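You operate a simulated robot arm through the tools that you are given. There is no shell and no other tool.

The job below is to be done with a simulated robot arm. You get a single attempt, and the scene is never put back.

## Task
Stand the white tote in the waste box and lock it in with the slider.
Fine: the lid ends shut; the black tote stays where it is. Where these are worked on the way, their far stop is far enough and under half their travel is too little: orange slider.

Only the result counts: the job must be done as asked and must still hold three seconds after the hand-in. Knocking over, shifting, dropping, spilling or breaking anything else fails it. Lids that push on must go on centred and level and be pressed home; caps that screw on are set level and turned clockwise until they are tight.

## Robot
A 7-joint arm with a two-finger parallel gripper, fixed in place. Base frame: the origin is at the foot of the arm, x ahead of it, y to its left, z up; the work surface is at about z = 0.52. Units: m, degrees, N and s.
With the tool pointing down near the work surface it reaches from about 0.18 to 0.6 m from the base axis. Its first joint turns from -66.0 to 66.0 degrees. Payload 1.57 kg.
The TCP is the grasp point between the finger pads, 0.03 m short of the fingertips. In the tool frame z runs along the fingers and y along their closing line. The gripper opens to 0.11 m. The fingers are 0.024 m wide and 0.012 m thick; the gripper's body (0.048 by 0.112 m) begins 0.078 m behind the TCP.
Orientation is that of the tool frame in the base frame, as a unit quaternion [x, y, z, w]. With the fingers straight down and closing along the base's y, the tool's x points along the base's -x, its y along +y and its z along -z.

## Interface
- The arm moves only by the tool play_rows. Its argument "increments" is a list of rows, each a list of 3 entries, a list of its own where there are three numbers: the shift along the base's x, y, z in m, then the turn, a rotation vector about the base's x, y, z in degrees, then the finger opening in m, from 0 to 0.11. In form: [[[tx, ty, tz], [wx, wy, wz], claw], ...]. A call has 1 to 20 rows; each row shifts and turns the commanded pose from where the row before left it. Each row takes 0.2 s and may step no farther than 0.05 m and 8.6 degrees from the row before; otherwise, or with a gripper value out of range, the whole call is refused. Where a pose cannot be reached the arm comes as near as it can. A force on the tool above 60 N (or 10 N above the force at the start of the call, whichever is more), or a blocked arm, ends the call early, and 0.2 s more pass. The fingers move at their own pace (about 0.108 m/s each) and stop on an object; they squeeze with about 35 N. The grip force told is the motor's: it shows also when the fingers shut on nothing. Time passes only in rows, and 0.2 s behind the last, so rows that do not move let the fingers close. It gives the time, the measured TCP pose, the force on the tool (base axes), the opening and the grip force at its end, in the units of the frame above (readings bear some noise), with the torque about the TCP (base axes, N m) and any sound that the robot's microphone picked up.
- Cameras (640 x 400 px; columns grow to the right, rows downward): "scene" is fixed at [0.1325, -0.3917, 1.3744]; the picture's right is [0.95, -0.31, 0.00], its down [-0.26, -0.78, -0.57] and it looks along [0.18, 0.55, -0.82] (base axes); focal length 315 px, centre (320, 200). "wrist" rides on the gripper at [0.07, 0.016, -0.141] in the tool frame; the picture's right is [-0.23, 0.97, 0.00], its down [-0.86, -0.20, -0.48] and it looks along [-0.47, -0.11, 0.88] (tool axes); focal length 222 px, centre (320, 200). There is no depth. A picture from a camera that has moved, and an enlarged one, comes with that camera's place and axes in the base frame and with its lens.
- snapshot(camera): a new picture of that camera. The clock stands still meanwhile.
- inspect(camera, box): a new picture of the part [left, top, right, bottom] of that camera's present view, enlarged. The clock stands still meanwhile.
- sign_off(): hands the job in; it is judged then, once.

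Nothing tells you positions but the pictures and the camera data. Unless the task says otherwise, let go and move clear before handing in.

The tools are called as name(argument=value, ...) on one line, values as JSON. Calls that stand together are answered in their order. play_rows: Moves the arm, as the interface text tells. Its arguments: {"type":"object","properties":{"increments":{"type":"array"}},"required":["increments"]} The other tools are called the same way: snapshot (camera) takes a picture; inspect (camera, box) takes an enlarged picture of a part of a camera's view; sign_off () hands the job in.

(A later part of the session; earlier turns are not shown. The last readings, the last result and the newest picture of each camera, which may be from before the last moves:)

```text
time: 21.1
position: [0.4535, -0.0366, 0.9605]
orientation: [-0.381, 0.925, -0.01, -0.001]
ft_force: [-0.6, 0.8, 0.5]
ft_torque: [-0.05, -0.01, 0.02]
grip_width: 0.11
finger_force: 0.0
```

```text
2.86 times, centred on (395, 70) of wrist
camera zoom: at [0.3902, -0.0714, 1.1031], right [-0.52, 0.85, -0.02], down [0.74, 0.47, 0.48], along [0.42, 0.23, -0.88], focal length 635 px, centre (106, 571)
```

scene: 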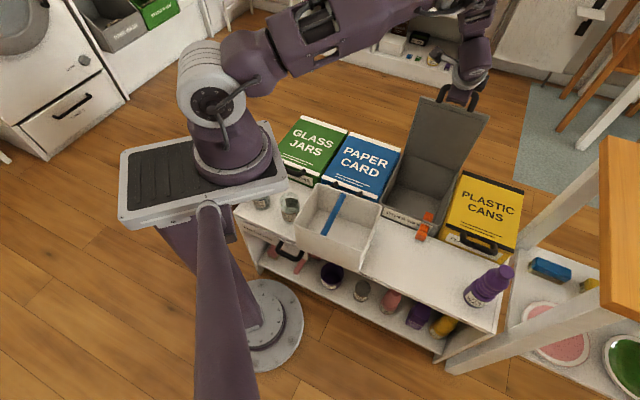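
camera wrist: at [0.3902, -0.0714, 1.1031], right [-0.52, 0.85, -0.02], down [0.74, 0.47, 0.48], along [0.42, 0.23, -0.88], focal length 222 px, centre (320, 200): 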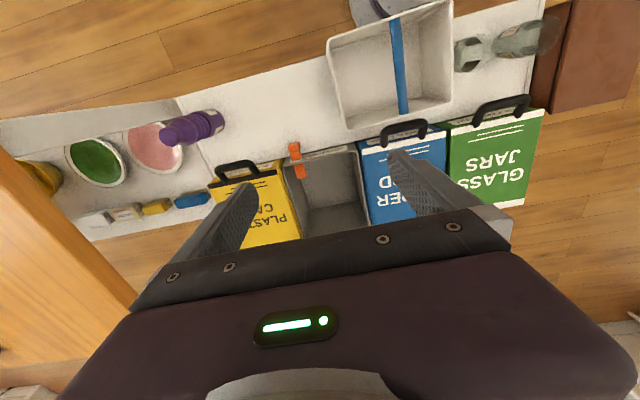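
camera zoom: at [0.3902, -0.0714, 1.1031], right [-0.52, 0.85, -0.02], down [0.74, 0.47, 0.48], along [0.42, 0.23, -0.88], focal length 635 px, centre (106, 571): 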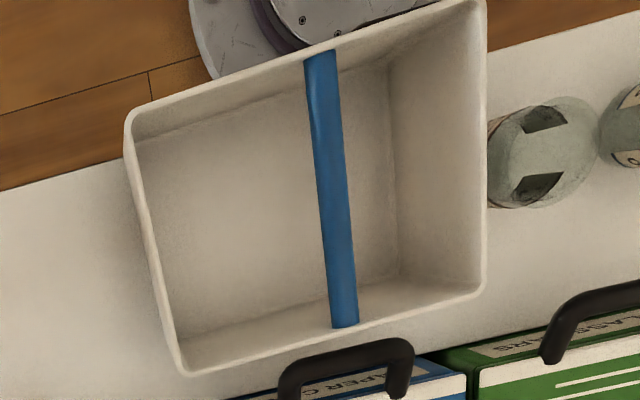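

The tote measures about 0.20 × 0.15 with its bar near s 0.197. The box interior is about 0.178 wide by 0.228 deep, so the tote must be turned 90° and the bolt drawn back first. I'll go above the slider knob at s≈0.436, n≈0.353.

play_rows(increments=[[[0.0174, -0.0037, -0.0433], [0.717, 0.717, 0], 0.06], [[0.0174, -0.0037, -0.0433], [0, 0, 0], 0.06], [[0.0174, -0.0037, -0.0433], [0, 0, 0], 0.06], [[0.0174, -0.0037, -0.0433], [0, 0, 0], 0.06], [[0.0174, -0.0037, -0.0433], [0, 0, 0], 0.06], [[0.0174, -0.0037, -0.0433], [0, 0, 0], 0.06]])

snapshot(camera="wrist")

snapshot(camera="scene")

```text
time: 22.4
position: [0.5603, -0.0555, 0.7009]
orientation: [-0.38, 0.925, -0.002, -0.001]
ft_force: [0.0, -0.3, -0.9]
ft_torque: [-0.04, -0.02, 0.01]
grip_width: 0.06
finger_force: 0.1
```

```text
taken
camera wrist: at [0.4995, -0.0926, 0.8424], right [-0.52, 0.85, 0.0], down [0.75, 0.46, 0.48], along [0.41, 0.25, -0.88], focal length 222 px, centre (320, 200)
```

wrist: 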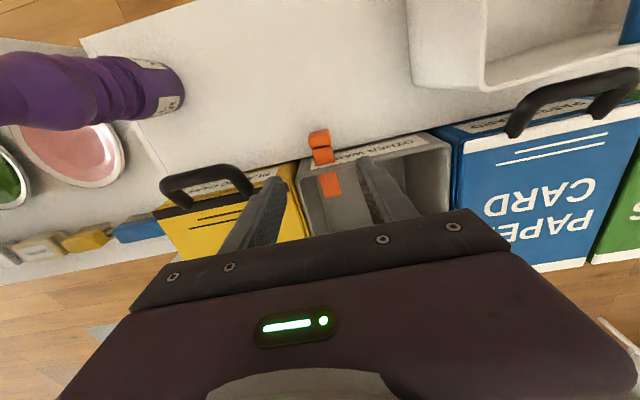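

```text
taken
```

scene: 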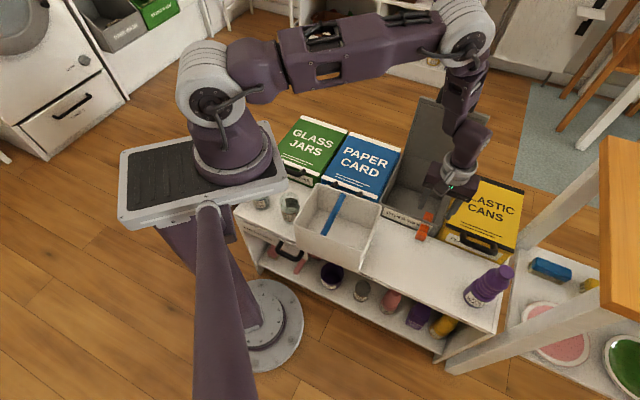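

The knob sits straight below the fingers and the neighbouring handle is well clear. I'll descend around the knob.

play_rows(increments=[[[-0.0014, -0.0014, -0.04], [0, 0, 0], 0.06], [[-0.0014, -0.0014, -0.04], [0, 0, 0], 0.06], [[0, 0, -0.035], [0, 0, 0], 0.06], [[0, 0, -0.024], [0, 0, 0], 0.06]])

inspect(camera="wrist", box=[220, 120, 420, 240])

inspect(camera="scene", box=[380, 170, 480, 250])

```text
time: 23.4
position: [0.5549, -0.0614, 0.563]
orientation: [-0.381, 0.925, -0.002, -0.002]
ft_force: [0.2, 0.4, -0.6]
ft_torque: [0.03, 0.02, -0.03]
grip_width: 0.0599
finger_force: 0.1
```

```text
3.20 times, centred on (320, 180) of wrist
camera zoom: at [0.493, -0.0976, 0.7039], right [-0.52, 0.85, 0.0], down [0.75, 0.46, 0.47], along [0.41, 0.25, -0.88], focal length 711 px, centre (320, 264)
```

zoom: 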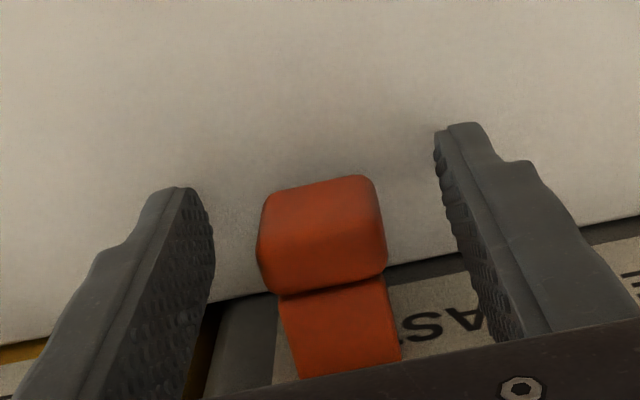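

```text
5.00 times, centred on (430, 210) of scene
camera zoom: at [0.1325, -0.3917, 1.3744], right [0.95, -0.31, 0.0], down [-0.26, -0.78, -0.57], along [0.18, 0.55, -0.82], focal length 1577 px, centre (-230, 150)
```

zoom: 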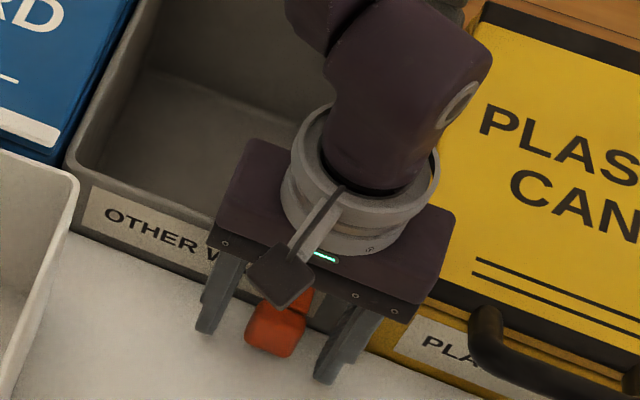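

The knob is centred between the pads. I'll close on it.

play_rows(increments=[[[0, 0, 0], [0, 0, 0], 0.0], [[0, 0, 0], [0, 0, 0], 0.0], [[0, 0, 0], [0, 0, 0], 0.0]])

play_rows(increments=[[[-0.0035, -0.0035, 0], [0, 0, 0], 0.0], [[-0.0035, -0.0035, 0], [0, 0, 0], 0.0]])

inspect(camera="scene", box=[380, 170, 480, 250])

```text
time: 24.2
position: [0.5525, -0.0598, 0.5616]
orientation: [-0.38, 0.925, -0.001, -0.001]
ft_force: [9.9, -9.3, -16.4]
ft_torque: [0.02, -0.12, 0.02]
grip_width: 0.0293
finger_force: 38.8
```

```text
time: 24.9
position: [0.5468, -0.0682, 0.5624]
orientation: [-0.38, 0.925, -0.002, -0.002]
ft_force: [19.1, -18.8, -34.2]
ft_torque: [-0.06, -0.1, -0.02]
grip_width: 0.0297
finger_force: 38.8
```

```text
5.00 times, centred on (430, 210) of scene
camera zoom: at [0.1334, -0.392, 1.3742], right [0.95, -0.31, 0.0], down [-0.26, -0.78, -0.57], along [0.18, 0.55, -0.82], focal length 1577 px, centre (-230, 150)
```

zoom: 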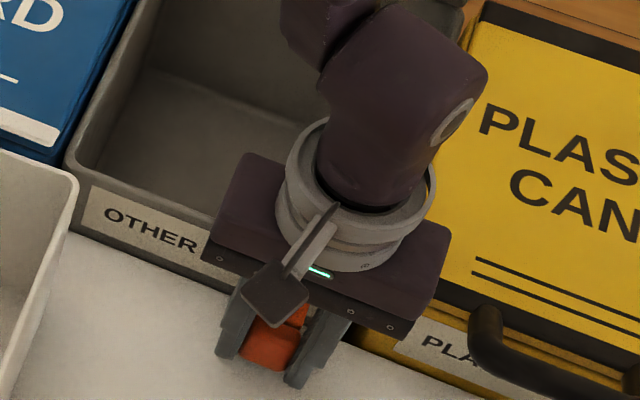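

The slider follows with almost no resistance along n, having moved about 1 cm outward. I'll trim the side and vertical load and keep pulling until I meet the stop.

play_rows(increments=[[[-0.002, -0.005, -0.002], [0, 0, 0], 0.0], [[-0.0035, -0.0035, 0], [0, 0, 0], 0.0], [[0, 0, 0], [0, 0, 0], 0.0]])

inspect(camera="wrist", box=[220, 120, 420, 240])

```text
time: 25.6
position: [0.541, -0.0743, 0.5607]
orientation: [-0.381, 0.925, 0.0, -0.001]
ft_force: [-7.9, 9.9, 34.9]
ft_torque: [0.36, 0.02, 0.17]
grip_width: 0.0296
finger_force: 39.3
```

```text
3.20 times, centred on (320, 180) of wrist
camera zoom: at [0.4796, -0.1124, 0.7038], right [-0.52, 0.85, 0.0], down [0.75, 0.46, 0.47], along [0.4, 0.25, -0.88], focal length 711 px, centre (320, 264)
```

zoom: 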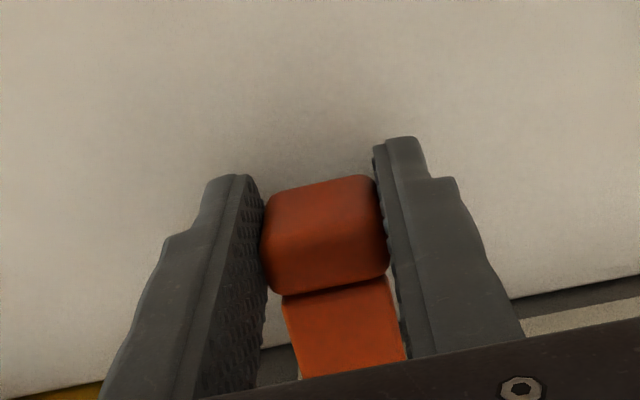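

It's out about 18 mm and still sliding freely. I'll continue in small steps.

play_rows(increments=[[[-0.0035, -0.0035, 0.001], [0, 0, 0], 0.0], [[-0.0035, -0.0035, 0], [0, 0, 0], 0.0], [[-0.0035, -0.0035, 0], [0, 0, 0], 0.0], [[0, 0, 0], [0, 0, 0], 0.0]])

inspect(camera="wrist", box=[220, 120, 420, 240])

inspect(camera="scene", box=[380, 170, 480, 250])

```text
time: 26.6
position: [0.5291, -0.0866, 0.5623]
orientation: [-0.38, 0.925, 0.0, -0.004]
ft_force: [-14.3, 14.3, 4.3]
ft_torque: [0.65, -0.58, 0.23]
grip_width: 0.0295
finger_force: 38.9
```

```text
3.20 times, centred on (320, 180) of wrist
camera zoom: at [0.4684, -0.124, 0.7038], right [-0.52, 0.85, 0.0], down [0.75, 0.46, 0.47], along [0.4, 0.25, -0.88], focal length 711 px, centre (320, 264)
```

zoom: 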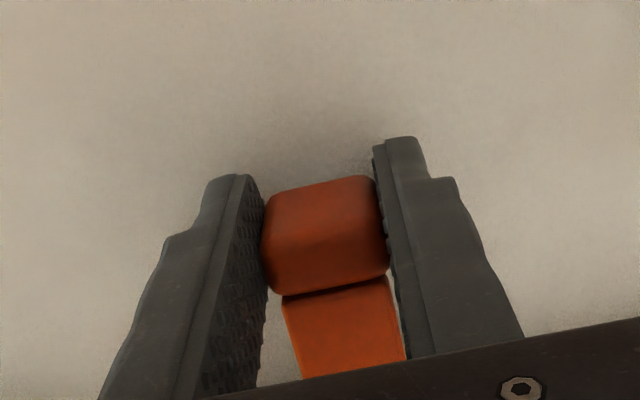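

```text
5.00 times, centred on (430, 210) of scene
camera zoom: at [0.1322, -0.3915, 1.3745], right [0.95, -0.31, 0.0], down [-0.26, -0.78, -0.57], along [0.18, 0.54, -0.82], focal length 1577 px, centre (-230, 150)
```

zoom: 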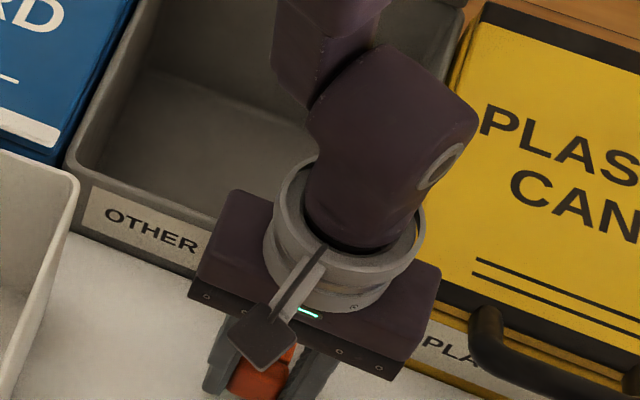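

Out about 35 mm now. I'll nudge further in small steps to find the outer stop.

play_rows(increments=[[[-0.0035, -0.0035, 0], [0, 0, 0], 0.0], [[0, 0, 0], [0, 0, 0], 0.0]])

play_rows(increments=[[[-0.0035, -0.0035, 0], [0, 0, 0], 0.0], [[0, 0, 0], [0, 0, 0], 0.0]])

inspect(camera="wrist", box=[220, 120, 420, 240])

```text
time: 27.2
position: [0.5277, -0.0889, 0.5625]
orientation: [-0.38, 0.925, 0.0, -0.003]
ft_force: [-24.8, 23.8, 11.3]
ft_torque: [0.48, -0.15, 0.29]
grip_width: 0.0294
finger_force: 39.2
```

```text
time: 27.9
position: [0.5229, -0.093, 0.5617]
orientation: [-0.38, 0.925, 0.0, -0.003]
ft_force: [-24.7, 24.9, 6.8]
ft_torque: [-0.07, 0.43, 0.28]
grip_width: 0.0294
finger_force: 39.6
```

```text
3.20 times, centred on (320, 180) of wrist
camera zoom: at [0.4622, -0.1302, 0.7037], right [-0.52, 0.85, 0.0], down [0.75, 0.46, 0.47], along [0.4, 0.25, -0.88], focal length 711 px, centre (320, 264)
```

zoom: 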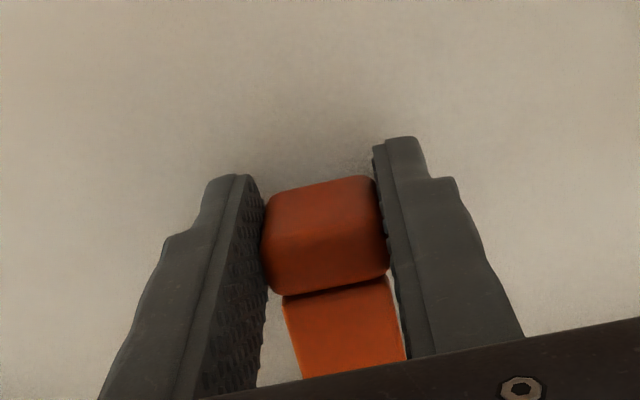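

It's now out about 45 mm with no stop felt, which should put the tip inside the wall. I'll release it, rise clear and check.

play_rows(increments=[[[-0.0015, 0.0015, 0], [0, 0, 0], 0.05], [[0, 0, 0], [0, 0, 0], 0.06], [[0, 0, 0.04], [0, 0, 0], 0.06], [[0, 0, 0.05], [0, 0, 0], 0.06], [[-0.02, -0.02, 0.035], [0, 0, 0], 0.11], [[-0.02, -0.02, 0.035], [0, 0, 0], 0.11], [[-0.02, -0.02, 0.035], [0, 0, 0], 0.11]])

inspect(camera="scene", box=[360, 130, 500, 250])

snapshot(camera="wrist")

```text
time: 29.4
position: [0.4637, -0.1505, 0.7586]
orientation: [-0.38, 0.925, 0.0, -0.002]
ft_force: [-0.3, 0.1, -0.7]
ft_torque: [0.01, 0.02, -0.01]
grip_width: 0.1101
finger_force: 0.0
```

```text
3.33 times, centred on (430, 190) of scene
camera zoom: at [0.1325, -0.3917, 1.3744], right [0.95, -0.31, 0.0], down [-0.26, -0.78, -0.57], along [0.18, 0.55, -0.82], focal length 1052 px, centre (-47, 233)
```

zoom: 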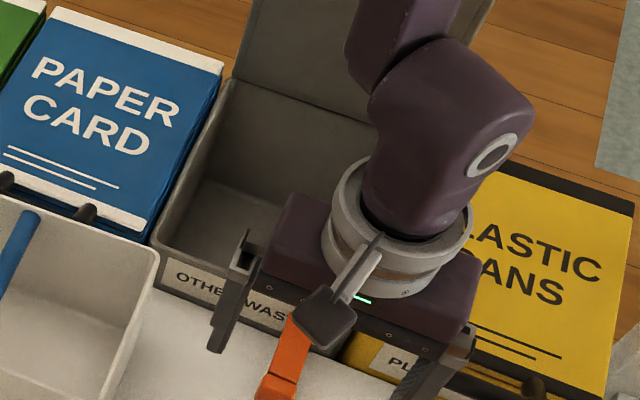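

```text
taken
camera wrist: at [0.4021, -0.1887, 0.8997], right [-0.52, 0.85, 0.0], down [0.75, 0.46, 0.47], along [0.41, 0.25, -0.88], focal length 222 px, centre (320, 200)
```

wrist: 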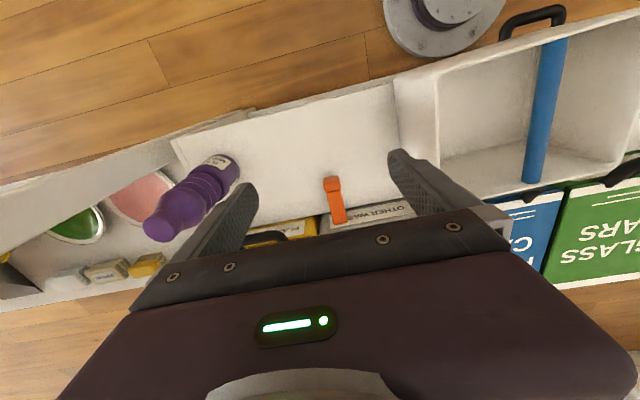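

The slider stays out. Next I'll test, empty-handed and well above the box, whether the arm can reach the placing pose with the tool turned 90°.

play_rows(increments=[[[0.0146, 0.0212, 0.004], [0, 0, -8.18], 0.03], [[0.0146, 0.0212, 0.004], [0, 0, -8.18], 0.03], [[0.0146, 0.0212, 0.004], [0, 0, -8.18], 0.03], [[0.0146, 0.0212, 0.004], [0, 0, -8.18], 0.03], [[0.0146, 0.0212, 0.004], [0, 0, -8.18], 0.03], [[0.0146, 0.0212, 0.004], [0, 0, -8.18], 0.03], [[0.0146, 0.0212, 0.004], [0, 0, -8.18], 0.03], [[0.0146, 0.0212, 0.004], [0, 0, -8.18], 0.03], [[0.0146, 0.0212, 0.004], [0, 0, -8.18], 0.03], [[0.0146, 0.0212, 0.004], [0, 0, -8.18], 0.03], [[0.0146, 0.0212, 0.004], [0, 0, -8.18], 0.03]])

snapshot(camera="scene")

snapshot(camera="wrist")

```text
time: 31.9
position: [0.6241, 0.0821, 0.8015]
orientation: [0.387, 0.922, 0.001, -0.003]
ft_force: [0.0, 0.2, 0.5]
ft_torque: [0.03, 0.04, -0.02]
grip_width: 0.0298
finger_force: 0.0
```

```text
taken
```

scene: 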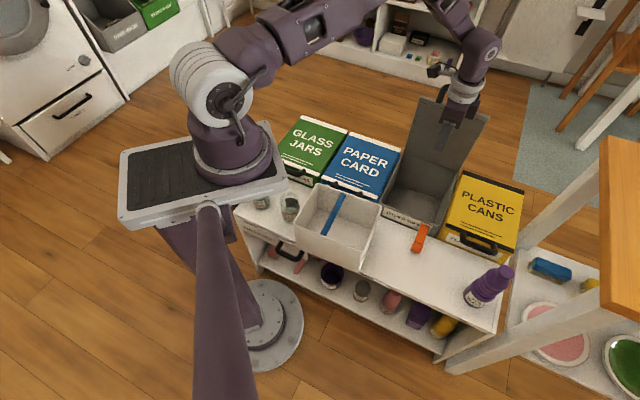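

```text
taken
camera wrist: at [0.5868, 0.1422, 0.9428], right [0.85, 0.52, 0.0], down [0.46, -0.75, 0.47], along [0.25, -0.41, -0.88], focal length 222 px, centre (320, 200)
```

wrist: 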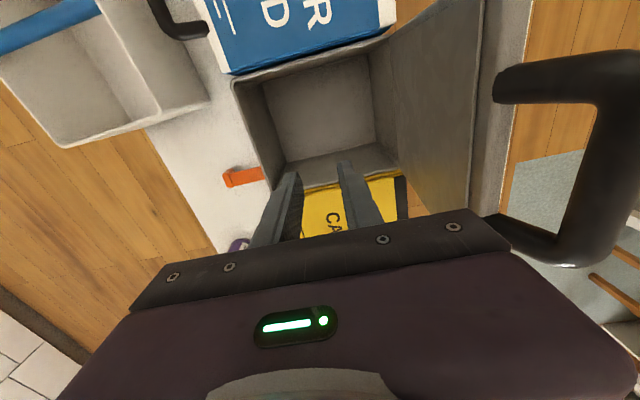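

The arm reaches over the box with the tool straight down. I'll check the interior and slider, then try lower and a bit farther out.

inspect(camera="wrist", box=[210, 20, 430, 200])

inspect(camera="scene", box=[370, 150, 480, 260])

play_rows(increments=[[[0.008, 0.008, -0.03], [0, 0, 0], 0.03], [[0.008, 0.008, -0.04], [0, 0, 0], 0.03], [[0, 0, -0.04], [0, 0, 0], 0.03]])

```text
2.22 times, centred on (320, 110) of wrist
camera zoom: at [0.5868, 0.1422, 0.9428], right [0.85, 0.52, 0.0], down [0.46, -0.75, 0.47], along [0.25, -0.41, -0.88], focal length 494 px, centre (320, 400)
```

zoom: 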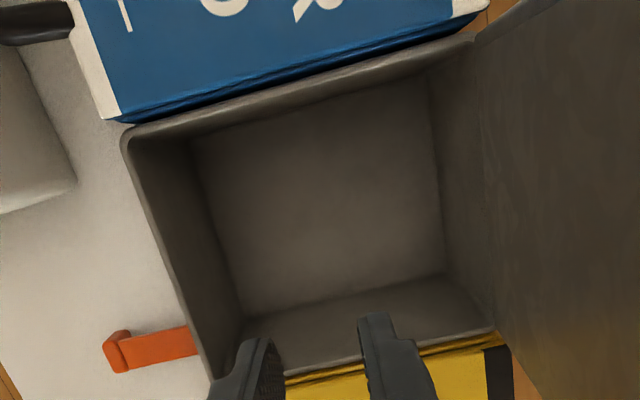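

```text
3.64 times, centred on (425, 205) of scene
camera zoom: at [0.1325, -0.3917, 1.3744], right [0.95, -0.31, 0.0], down [-0.26, -0.78, -0.57], along [0.18, 0.55, -0.82], focal length 1147 px, centre (-62, 182)
```

zoom: 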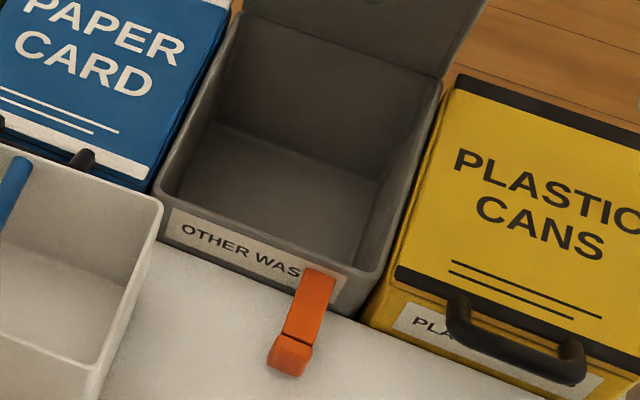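

```text
time: 32.6
position: [0.6418, 0.0995, 0.6912]
orientation: [0.385, 0.923, 0.001, -0.001]
ft_force: [-0.3, 0.0, 0.5]
ft_torque: [-0.03, -0.01, -0.01]
grip_width: 0.0299
finger_force: 0.0
```

The bolt no longer reaches into the box. I'll continue the empty reach test downward to about the release height.

play_rows(increments=[[[0, 0, -0.04], [0, 0, 0], 0.03], [[0, 0, -0.04], [0, 0, 0], 0.03], [[0, 0, -0.04], [0, 0, 0], 0.03], [[0, 0, -0.03], [0, 0, 0], 0.03]])

snapshot(camera="scene")

snapshot(camera="wrist")

```text
time: 33.6
position: [0.6157, 0.0979, 0.6014]
orientation: [0.385, 0.923, 0.0, -0.001]
ft_force: [-0.5, 0.1, -0.2]
ft_torque: [-0.02, -0.02, -0.04]
grip_width: 0.0301
finger_force: 0.0
out of reach, approached as far as the arm can: row 1, 2, 3, 4
```

```text
taken
```

scene: 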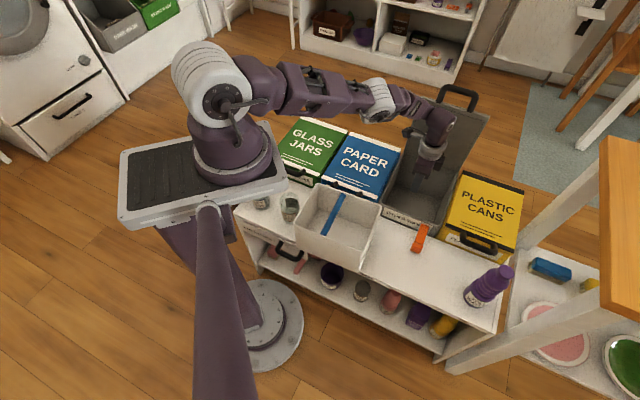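

```text
taken
camera wrist: at [0.5785, 0.1581, 0.7435], right [0.85, 0.52, 0.0], down [0.46, -0.75, 0.47], along [0.25, -0.41, -0.88], focal length 222 px, centre (320, 200)
```

wrist: 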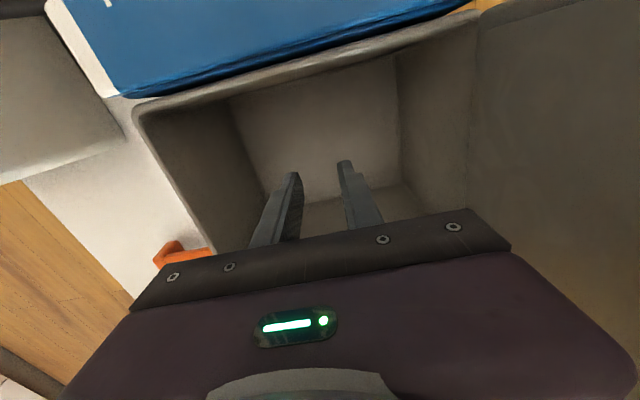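

With the tool straight down it can't get low enough that far out, so I'll place the tote with the tool leaning back about 30° towards the robot. The upright lid also leans forward a little over the box, so clearance matters. I'll rise and measure the opening more precisely.

play_rows(increments=[[[0, 0, 0.045], [0, 0, 0], 0.03], [[0, 0, 0.045], [0, 0, 0], 0.03], [[-0.01, -0.01, 0.045], [0, 0, 0], 0.03], [[-0.01, -0.01, 0.045], [0, 0, 0], 0.03], [[-0.01, -0.01, 0.045], [0, 0, 0], 0.03], [[-0.01, -0.01, 0.045], [0, 0, 0], 0.03]])

inspect(camera="wrist", box=[210, 20, 430, 200])

snapshot(camera="wrist")

```text
time: 35.0
position: [0.5767, 0.0596, 0.8709]
orientation: [0.386, 0.923, 0.001, -0.002]
ft_force: [-0.2, -0.2, 0.5]
ft_torque: [0.03, 0.01, 0.01]
grip_width: 0.03
finger_force: 0.0
```

```text
2.22 times, centred on (320, 110) of wrist
camera zoom: at [0.5379, 0.1198, 1.0125], right [0.85, 0.52, 0.0], down [0.46, -0.75, 0.47], along [0.25, -0.41, -0.88], focal length 494 px, centre (320, 400)
```

zoom: 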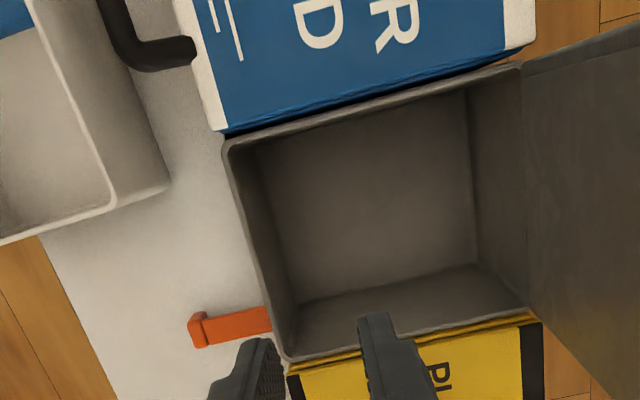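

```text
taken
camera wrist: at [0.5379, 0.1198, 1.0125], right [0.85, 0.52, 0.0], down [0.46, -0.75, 0.47], along [0.25, -0.41, -0.88], focal length 222 px, centre (320, 200)
```

wrist: 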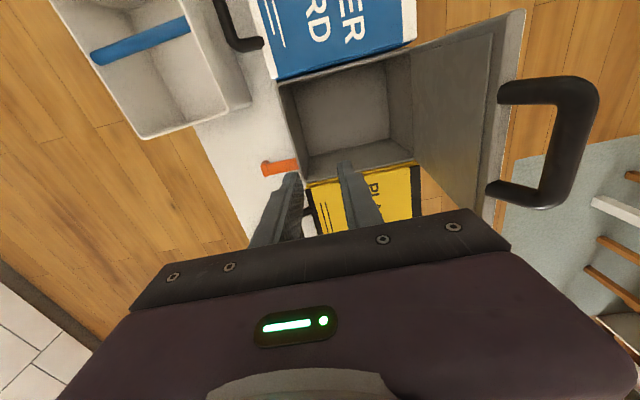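

I'll zoom tightly on the box rim and on the lid edge for exact edges.

inspect(camera="wrist", box=[270, 70, 330, 130])

inspect(camera="wrist", box=[380, 40, 440, 100])

inspect(camera="wrist", box=[470, 0, 560, 80])

inspect(camera="wrist", box=[370, 130, 450, 200])

inspect(camera="wrist", box=[260, 130, 340, 200])

```text
6.67 times, centred on (300, 100) of wrist
camera zoom: at [0.5379, 0.1198, 1.0125], right [0.85, 0.52, 0.0], down [0.46, -0.75, 0.47], along [0.25, -0.41, -0.88], focal length 1481 px, centre (453, 867)
```

zoom: 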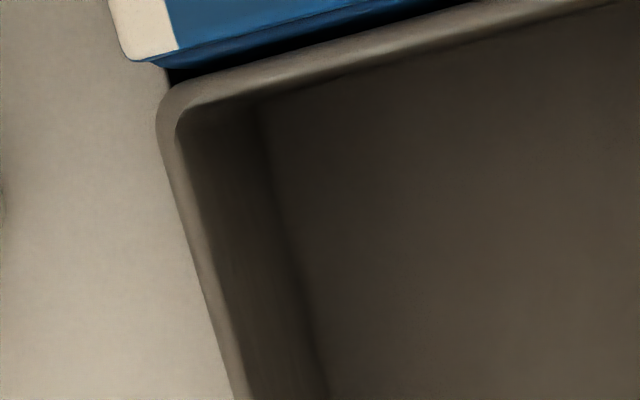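

```text
6.67 times, centred on (410, 70) of wrist
camera zoom: at [0.5379, 0.1198, 1.0125], right [0.85, 0.52, 0.0], down [0.46, -0.75, 0.47], along [0.25, -0.41, -0.88], focal length 1481 px, centre (-280, 1067)
```

zoom: 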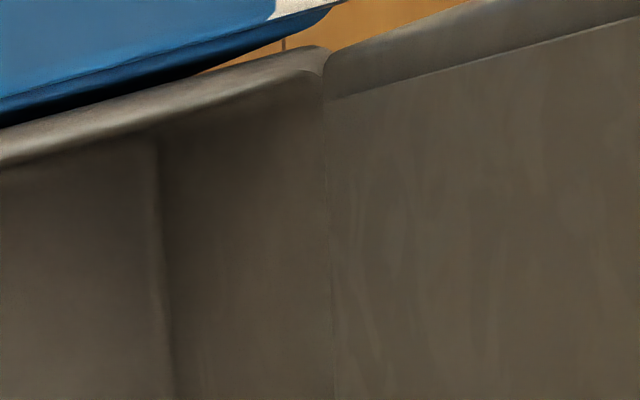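

```text
5.00 times, centred on (515, 40) of wrist
camera zoom: at [0.5379, 0.1198, 1.0125], right [0.85, 0.52, 0.0], down [0.46, -0.75, 0.47], along [0.25, -0.41, -0.88], focal length 1111 px, centre (-655, 1000)
```

zoom: 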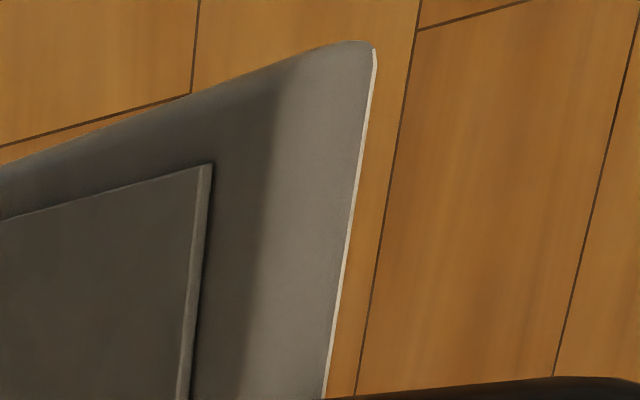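

```text
5.71 times, centred on (410, 165) of wrist
camera zoom: at [0.5379, 0.1198, 1.0125], right [0.85, 0.52, 0.0], down [0.46, -0.75, 0.47], along [0.25, -0.41, -0.88], focal length 1269 px, centre (-194, 400)
```

zoom: 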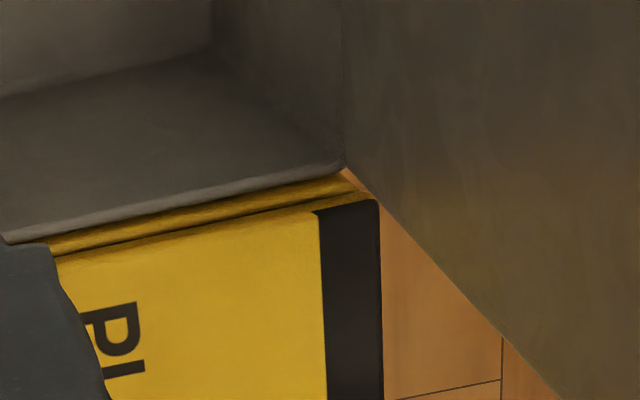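

```text
5.71 times, centred on (300, 165) of wrist
camera zoom: at [0.5379, 0.1198, 1.0125], right [0.85, 0.52, 0.0], down [0.46, -0.75, 0.47], along [0.25, -0.41, -0.88], focal length 1269 px, centre (434, 400)
```

zoom: 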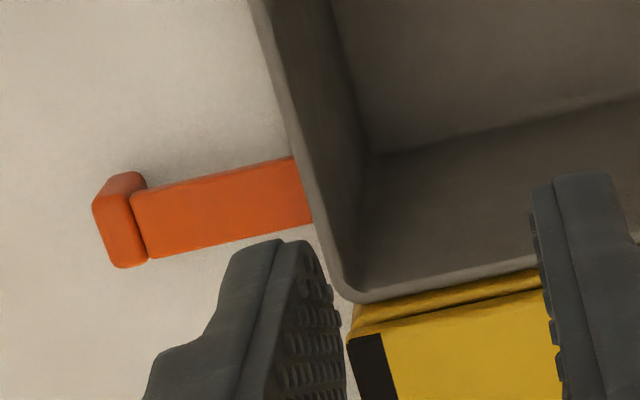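

Refined figures put the box interior at n 0.391–0.618 and s 0.294–0.478, so the tote fits with about 1 cm to spare each way. I'll now test, still empty-handed, the final placing pose with the tool leaning 30° back.

play_rows(increments=[[[0.0122, 0.0064, -0.034], [5.303, -5.303, 0], 0.03], [[0.0122, 0.0064, -0.034], [5.303, -5.303, 0], 0.03], [[0.0122, 0.0064, -0.034], [5.303, -5.303, 0], 0.03], [[0.0122, 0.0064, -0.034], [5.303, -5.303, 0], 0.03], [[0.0122, 0.0064, -0.034], [0, 0, 0], 0.03]])

play_rows(increments=[[[0, 0, -0.04], [0, 0, 0], 0.03], [[0, 0, -0.04], [0, 0, 0], 0.03], [[0, 0, -0.04], [0, 0, 0], 0.03], [[0, 0, -0.04], [0, 0, 0], 0.03]])

snapshot(camera="scene")

```text
time: 36.2
position: [0.6352, 0.0893, 0.7017]
orientation: [0.371, 0.892, 0.239, 0.097]
ft_force: [-0.4, 0.9, 0.0]
ft_torque: [0.0, -0.03, 0.02]
grip_width: 0.0303
finger_force: 0.1
```

```text
time: 37.2
position: [0.6363, 0.0905, 0.5425]
orientation: [0.372, 0.892, 0.239, 0.096]
ft_force: [0.3, 0.0, 0.4]
ft_torque: [0.02, -0.01, -0.01]
grip_width: 0.03
finger_force: 0.1
```

```text
taken
```

scene: 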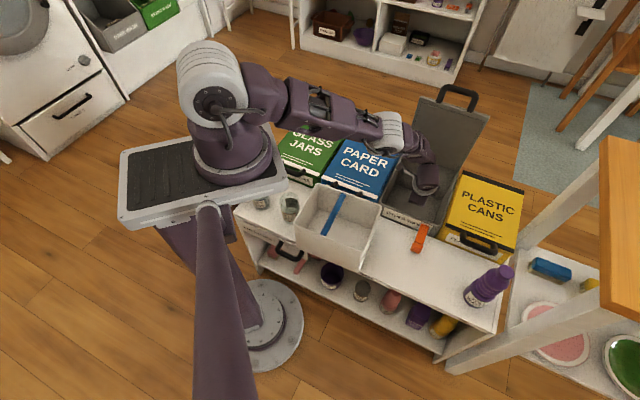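

The tilted pose reaches. Now I'll rise and turn back to above the tote, leaning to the right so the same lean will point to the robot once the tote is turned 90°.

play_rows(increments=[[[0, 0, 0.044], [0, 0, 0], 0.03], [[0, 0, 0.044], [0, 0, 0], 0.03], [[0, 0, 0.044], [0, 0, 0], 0.03], [[0, 0, 0.044], [0, 0, 0], 0.03], [[0, 0, 0.044], [0, 0, 0], 0.03]])

play_rows(increments=[[[-0.0261, -0.0081, 0.0036], [0, 0, 8.36], 0.05], [[-0.0261, -0.0081, 0.0036], [0, 0, 8.36], 0.05], [[-0.0261, -0.0081, 0.0036], [0, 0, 8.36], 0.05], [[-0.0261, -0.0081, 0.0036], [0, 0, 8.36], 0.05], [[-0.0261, -0.0081, 0.0036], [0, 0, 8.36], 0.06], [[-0.0261, -0.0081, 0.0036], [0, 0, 8.36], 0.06], [[-0.0261, -0.0081, 0.0036], [0, 0, 8.36], 0.06], [[-0.0261, -0.0081, 0.0036], [0, 0, 8.36], 0.06], [[-0.0261, -0.0081, 0.0036], [0, 0, 8.36], 0.06], [[-0.0261, -0.0081, 0.0036], [0, 0, 8.36], 0.06], [[-0.0261, -0.0081, 0.0036], [0, 0, 8.36], 0.06]])

snapshot(camera="wrist")

snapshot(camera="scene")

```text
time: 38.5
position: [0.6355, 0.0911, 0.7643]
orientation: [0.372, 0.892, 0.24, 0.096]
ft_force: [0.0, 1.3, 0.4]
ft_torque: [-0.02, 0.01, 0.0]
grip_width: 0.0297
finger_force: 0.2
```

```text
time: 40.9
position: [0.3469, 0.0021, 0.8012]
orientation: [-0.385, 0.886, 0.235, -0.107]
ft_force: [-0.2, -0.2, 0.7]
ft_torque: [0.01, 0.04, 0.03]
grip_width: 0.0599
finger_force: 0.2
```

```text
taken
camera wrist: at [0.3411, -0.0881, 0.9323], right [-0.46, 0.74, 0.49], down [0.89, 0.35, 0.31], along [0.06, 0.57, -0.82], focal length 222 px, centre (320, 200)
```

wrist: 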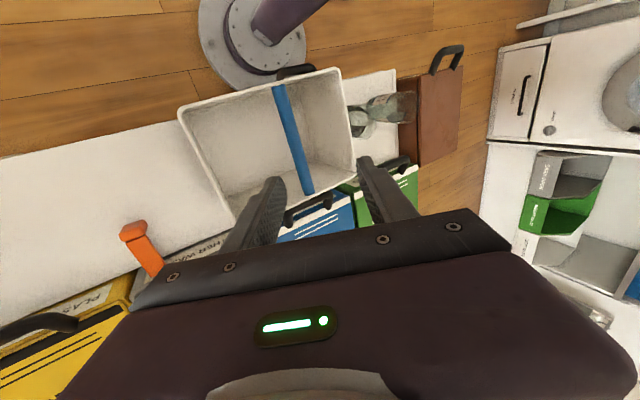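

```text
taken
```

scene: 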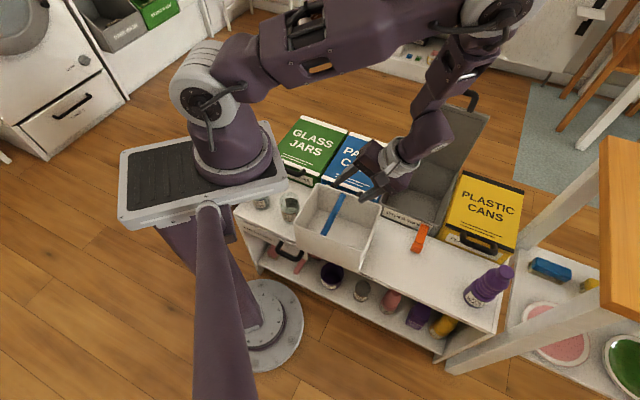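

I'm above and to the right of the tote, leaning as planned. I'll zoom in on the bar to place the grasp accurately.

inspect(camera="wrist", box=[170, 60, 360, 220])

inspect(camera="scene", box=[290, 170, 400, 280])

```text
2.50 times, centred on (265, 140) of wrist
camera zoom: at [0.3411, -0.0881, 0.9323], right [-0.46, 0.74, 0.49], down [0.89, 0.35, 0.31], along [0.06, 0.57, -0.82], focal length 555 px, centre (458, 350)
```

zoom: 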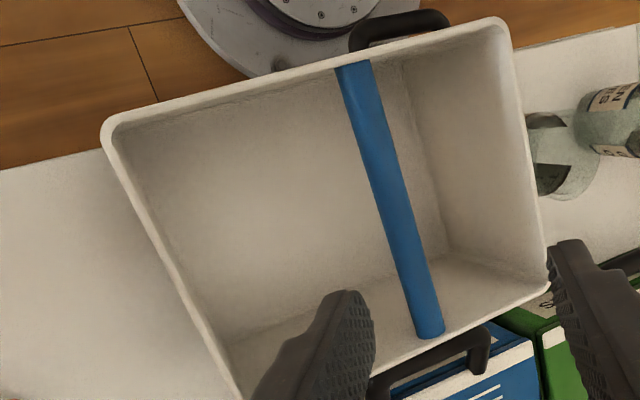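

```text
3.64 times, centred on (345, 225) of scene
camera zoom: at [0.1325, -0.3917, 1.3744], right [0.95, -0.31, 0.0], down [-0.26, -0.78, -0.57], along [0.18, 0.55, -0.82], focal length 1147 px, centre (229, 109)
```

zoom: 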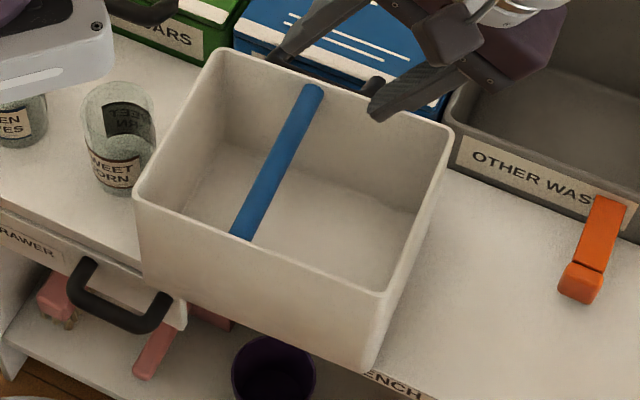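

The bar reads at s≈0.196, n≈0.248, z≈0.643, a little left of the tote's centre. I'll approach along the tool axis and stop short to check.

play_rows(increments=[[[0.0016, 0.0004, -0.0356], [0, 0, 0], 0.06], [[0.0016, 0.0004, -0.0356], [0, 0, 0], 0.06], [[-0.0124, 0.0112, -0.029], [0, 0, 0], 0.06], [[-0.0124, 0.0112, -0.029], [0, 0, 0], 0.06]])

inspect(camera="wrist", box=[200, 90, 440, 240])

inspect(camera="scene", box=[290, 170, 400, 280])

```text
time: 41.9
position: [0.3282, 0.0243, 0.6699]
orientation: [-0.383, 0.887, 0.235, -0.105]
ft_force: [0.4, -0.1, -1.1]
ft_torque: [0.02, -0.02, 0.0]
grip_width: 0.0598
finger_force: 0.0
```

```text
2.67 times, centred on (320, 165) of wrist
camera zoom: at [0.3222, -0.0655, 0.8008], right [-0.46, 0.74, 0.48], down [0.89, 0.34, 0.31], along [0.06, 0.57, -0.82], focal length 592 px, centre (320, 293)
```

zoom: 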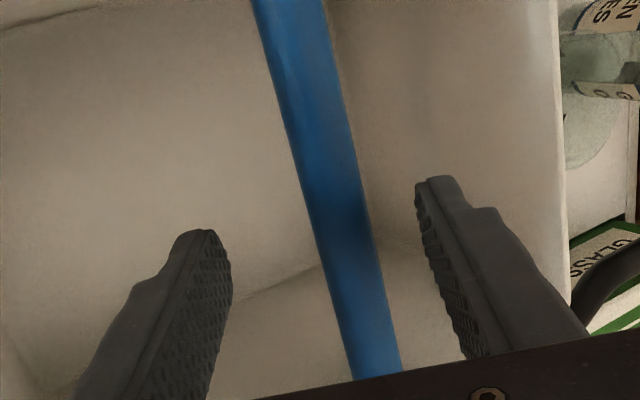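

```text
3.64 times, centred on (345, 225) of scene
camera zoom: at [0.1325, -0.3917, 1.3744], right [0.95, -0.31, 0.0], down [-0.26, -0.78, -0.57], along [0.18, 0.55, -0.82], focal length 1147 px, centre (229, 109)
```

zoom: 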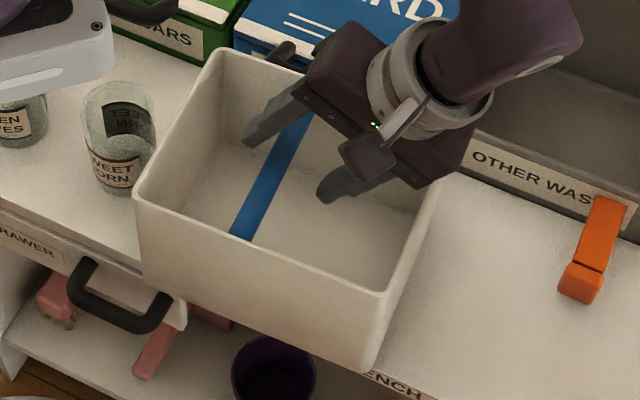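

The bar is parallel to the pads but sits about 5 mm to one side. I'll correct for that, finish the approach and close.

play_rows(increments=[[[-0.0076, 0.007, -0.0135], [0, 0, 0], 0.06], [[-0.0076, 0.007, -0.0135], [0, 0, 0], 0.06], [[0, 0, 0], [0, 0, 0], 0.06]])

inspect(camera="wrist", box=[200, 90, 440, 240])

```text
time: 42.6
position: [0.3122, 0.0391, 0.6437]
orientation: [-0.384, 0.886, 0.236, -0.106]
ft_force: [-0.4, 0.2, 0.1]
ft_torque: [-0.02, 0.0, 0.02]
grip_width: 0.0601
finger_force: 0.0
```

```text
2.67 times, centred on (320, 165) of wrist
camera zoom: at [0.3061, -0.0506, 0.7748], right [-0.46, 0.74, 0.48], down [0.89, 0.34, 0.31], along [0.06, 0.57, -0.82], focal length 592 px, centre (320, 293)
```

zoom: 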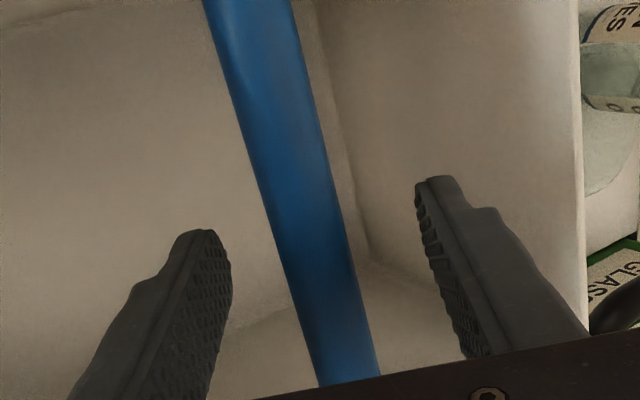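

Well centred. Closing on the bar.

play_rows(increments=[[[0, 0, 0], [0, 0, 0], 0.0], [[0, 0, 0], [0, 0, 0], 0.0], [[0, 0, 0], [0, 0, 0], 0.0], [[0, 0, 0], [0, 0, 0], 0.0]])

inspect(camera="wrist", box=[200, 90, 440, 240])

inspect(camera="scene", box=[290, 170, 400, 280])

```text
time: 43.6
position: [0.3125, 0.0391, 0.6446]
orientation: [-0.384, 0.886, 0.236, -0.106]
ft_force: [-2.9, 3.6, 11.0]
ft_torque: [0.33, -0.33, 0.42]
grip_width: 0.0175
finger_force: 32.3
```

```text
2.67 times, centred on (320, 165) of wrist
camera zoom: at [0.3061, -0.0505, 0.7751], right [-0.46, 0.74, 0.49], down [0.89, 0.34, 0.31], along [0.06, 0.57, -0.82], focal length 592 px, centre (320, 293)
```

zoom: 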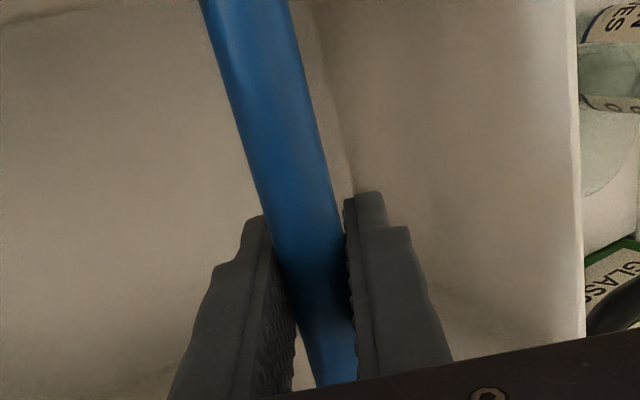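

```text
3.64 times, centred on (345, 225) of scene
camera zoom: at [0.1324, -0.3917, 1.3745], right [0.95, -0.31, 0.0], down [-0.26, -0.78, -0.57], along [0.18, 0.55, -0.82], focal length 1147 px, centre (229, 109)
```

zoom: 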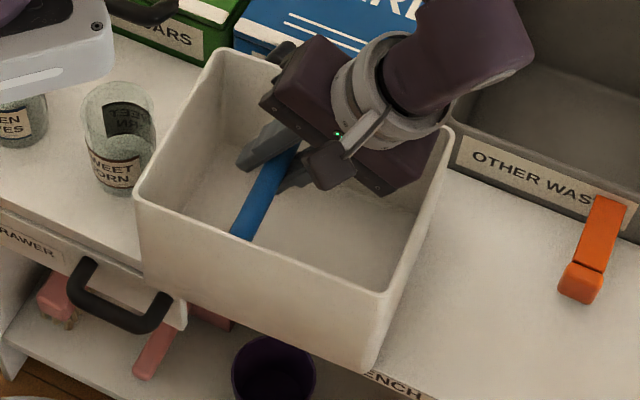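

Grip is firm at 17.5 mm. I'll lift straight up a little and check that the tote hangs level.

play_rows(increments=[[[0, 0, 0.01], [0, 0, 0], 0.0], [[0, 0, 0.015], [0, 0, 0], 0.0], [[0, 0, 0.02], [0, 0, 0], 0.0], [[0, 0, 0], [0, 0, 0], 0.0]])

inspect(camera="scene", box=[280, 160, 400, 280])

inspect(camera="wrist", box=[200, 90, 440, 240])

```text
time: 44.6
position: [0.3126, 0.0377, 0.692]
orientation: [-0.384, 0.886, 0.236, -0.106]
ft_force: [-0.6, 0.0, -3.1]
ft_torque: [0.03, 0.02, 0.0]
grip_width: 0.0175
finger_force: 32.2
```

```text
3.33 times, centred on (340, 220) of scene
camera zoom: at [0.1325, -0.3917, 1.3744], right [0.95, -0.31, 0.0], down [-0.26, -0.78, -0.57], along [0.18, 0.55, -0.82], focal length 1052 px, centre (253, 133)
```

zoom: 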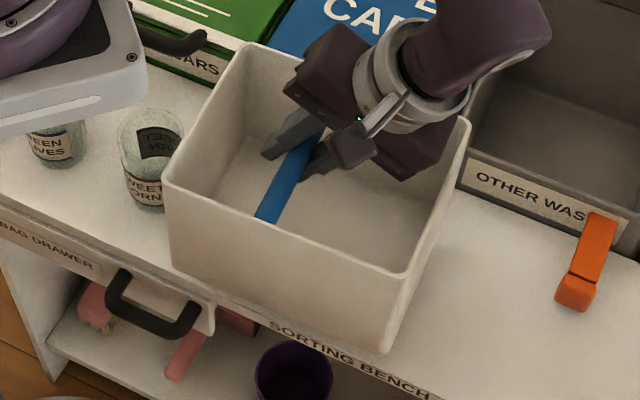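

```text
2.67 times, centred on (320, 165) of wrist
camera zoom: at [0.3063, -0.0515, 0.8226], right [-0.46, 0.74, 0.48], down [0.89, 0.34, 0.31], along [0.06, 0.57, -0.82], focal length 592 px, centre (320, 293)
```

zoom: 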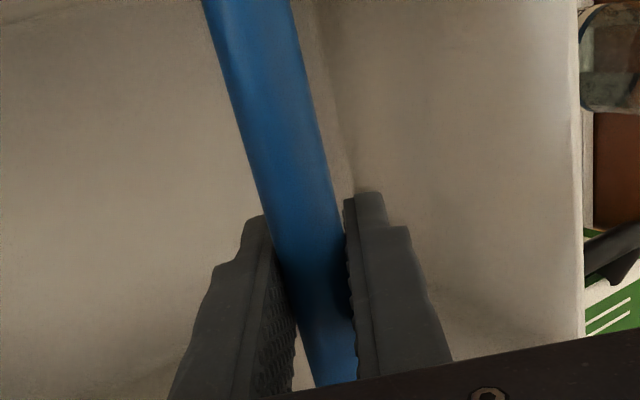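

The tote is lifted, weighs about 0.3 kg and hasn't tilted in the grip. I'll raise it clear, then turn it 90° while carrying it towards the box.

play_rows(increments=[[[0, 0, 0.027], [0, 0, 0], 0.0], [[0, 0, 0.027], [0, 0, 0], 0.0], [[0, 0, 0.027], [0, 0, 0], 0.0], [[0, 0, 0.027], [0, 0, 0], 0.0]])

play_rows(increments=[[[0.0259, 0.0013, 0], [0, 0, -8.36], 0.0], [[0.0259, 0.0013, 0], [0, 0, -8.36], 0.0], [[0.0259, 0.0013, 0], [0, 0, -8.36], 0.0], [[0.0259, 0.0013, 0], [0, 0, -8.36], 0.0], [[0.0259, 0.0013, 0], [0, 0, -8.36], 0.0], [[0.0259, 0.0013, 0], [0, 0, -8.36], 0.0], [[0.0259, 0.0013, 0], [0, 0, -8.36], 0.0], [[0.0259, 0.0013, 0], [0, 0, -8.36], 0.0], [[0.0259, 0.0013, 0], [0, 0, -8.36], 0.0], [[0.0259, 0.0013, 0], [0, 0, -8.36], 0.0], [[0.0259, 0.0013, 0], [0, 0, -8.36], 0.0]])

snapshot(camera="scene")

snapshot(camera="wrist")

```text
time: 45.6
position: [0.312, 0.0383, 0.7984]
orientation: [-0.383, 0.887, 0.236, -0.106]
ft_force: [-0.2, 0.2, -3.2]
ft_torque: [0.04, 0.03, 0.0]
grip_width: 0.0179
finger_force: 32.4
```

```text
time: 48.0
position: [0.5958, 0.0507, 0.7984]
orientation: [0.372, 0.892, 0.24, 0.098]
ft_force: [-0.4, -0.2, -3.9]
ft_torque: [0.03, -0.02, -0.01]
grip_width: 0.0176
finger_force: 31.4
```

```text
taken
```

scene: 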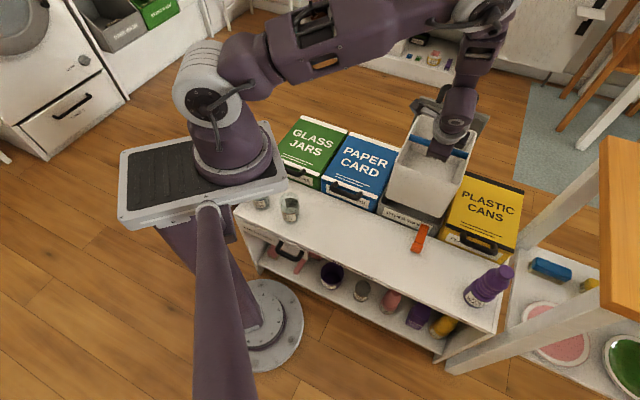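

```text
taken
camera wrist: at [0.5065, 0.0597, 0.9299], right [0.76, 0.43, 0.48], down [0.31, -0.9, 0.31], along [0.57, -0.09, -0.82], focal length 222 px, centre (320, 200)
```

wrist: 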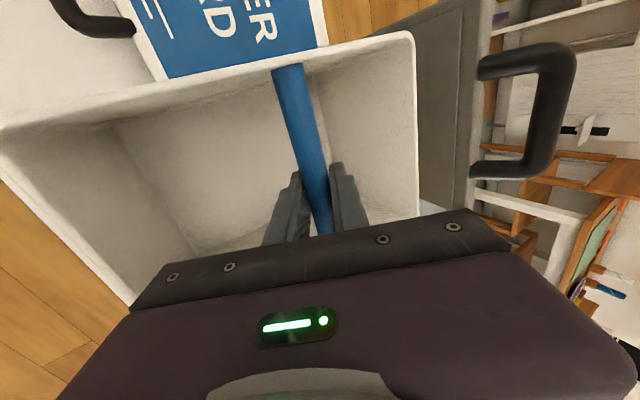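

The tote is over the box, turned, and clear of the lid. I'll measure its edges in the hand before lowering.

inspect(camera="wrist", box=[330, 0, 510, 140])

inspect(camera="wrist", box=[0, 60, 180, 200])

inspect(camera="scene", box=[370, 80, 500, 260])

```text
2.86 times, centred on (420, 70) of wrist
camera zoom: at [0.5065, 0.0597, 0.9299], right [0.76, 0.43, 0.48], down [0.31, -0.9, 0.31], along [0.57, -0.09, -0.82], focal length 635 px, centre (34, 571)
```

zoom: 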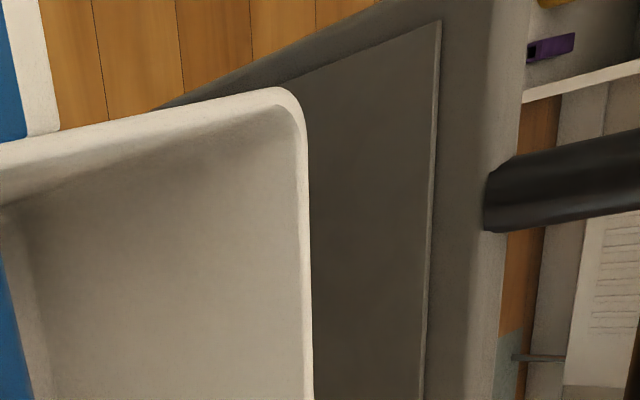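

```text
2.86 times, centred on (90, 130) of wrist
camera zoom: at [0.5065, 0.0597, 0.9299], right [0.76, 0.43, 0.48], down [0.31, -0.9, 0.31], along [0.57, -0.09, -0.82], focal length 635 px, centre (977, 400)
```

zoom: 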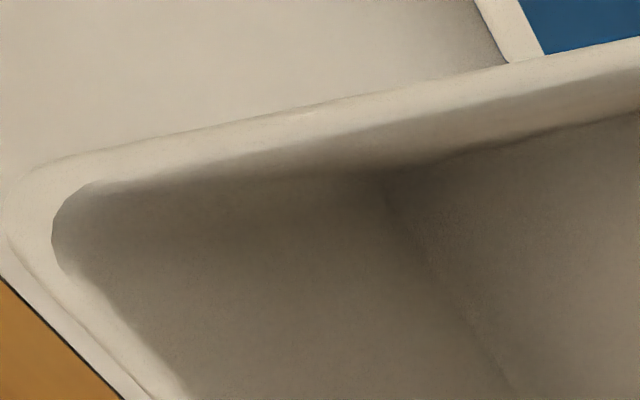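

```text
2.22 times, centred on (435, 170) of scene
camera zoom: at [0.1325, -0.3917, 1.3744], right [0.95, -0.31, 0.0], down [-0.26, -0.78, -0.57], along [0.18, 0.55, -0.82], focal length 701 px, centre (64, 267)
```

zoom: 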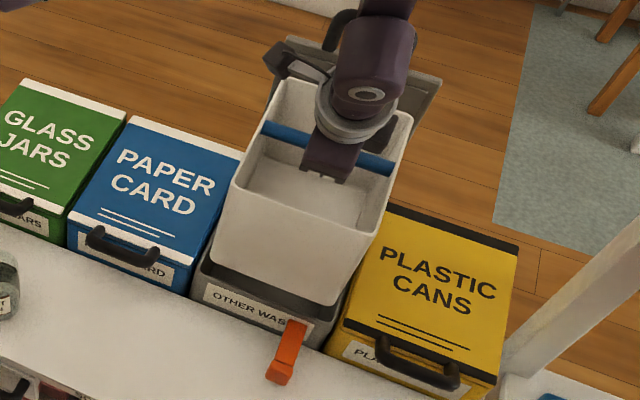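

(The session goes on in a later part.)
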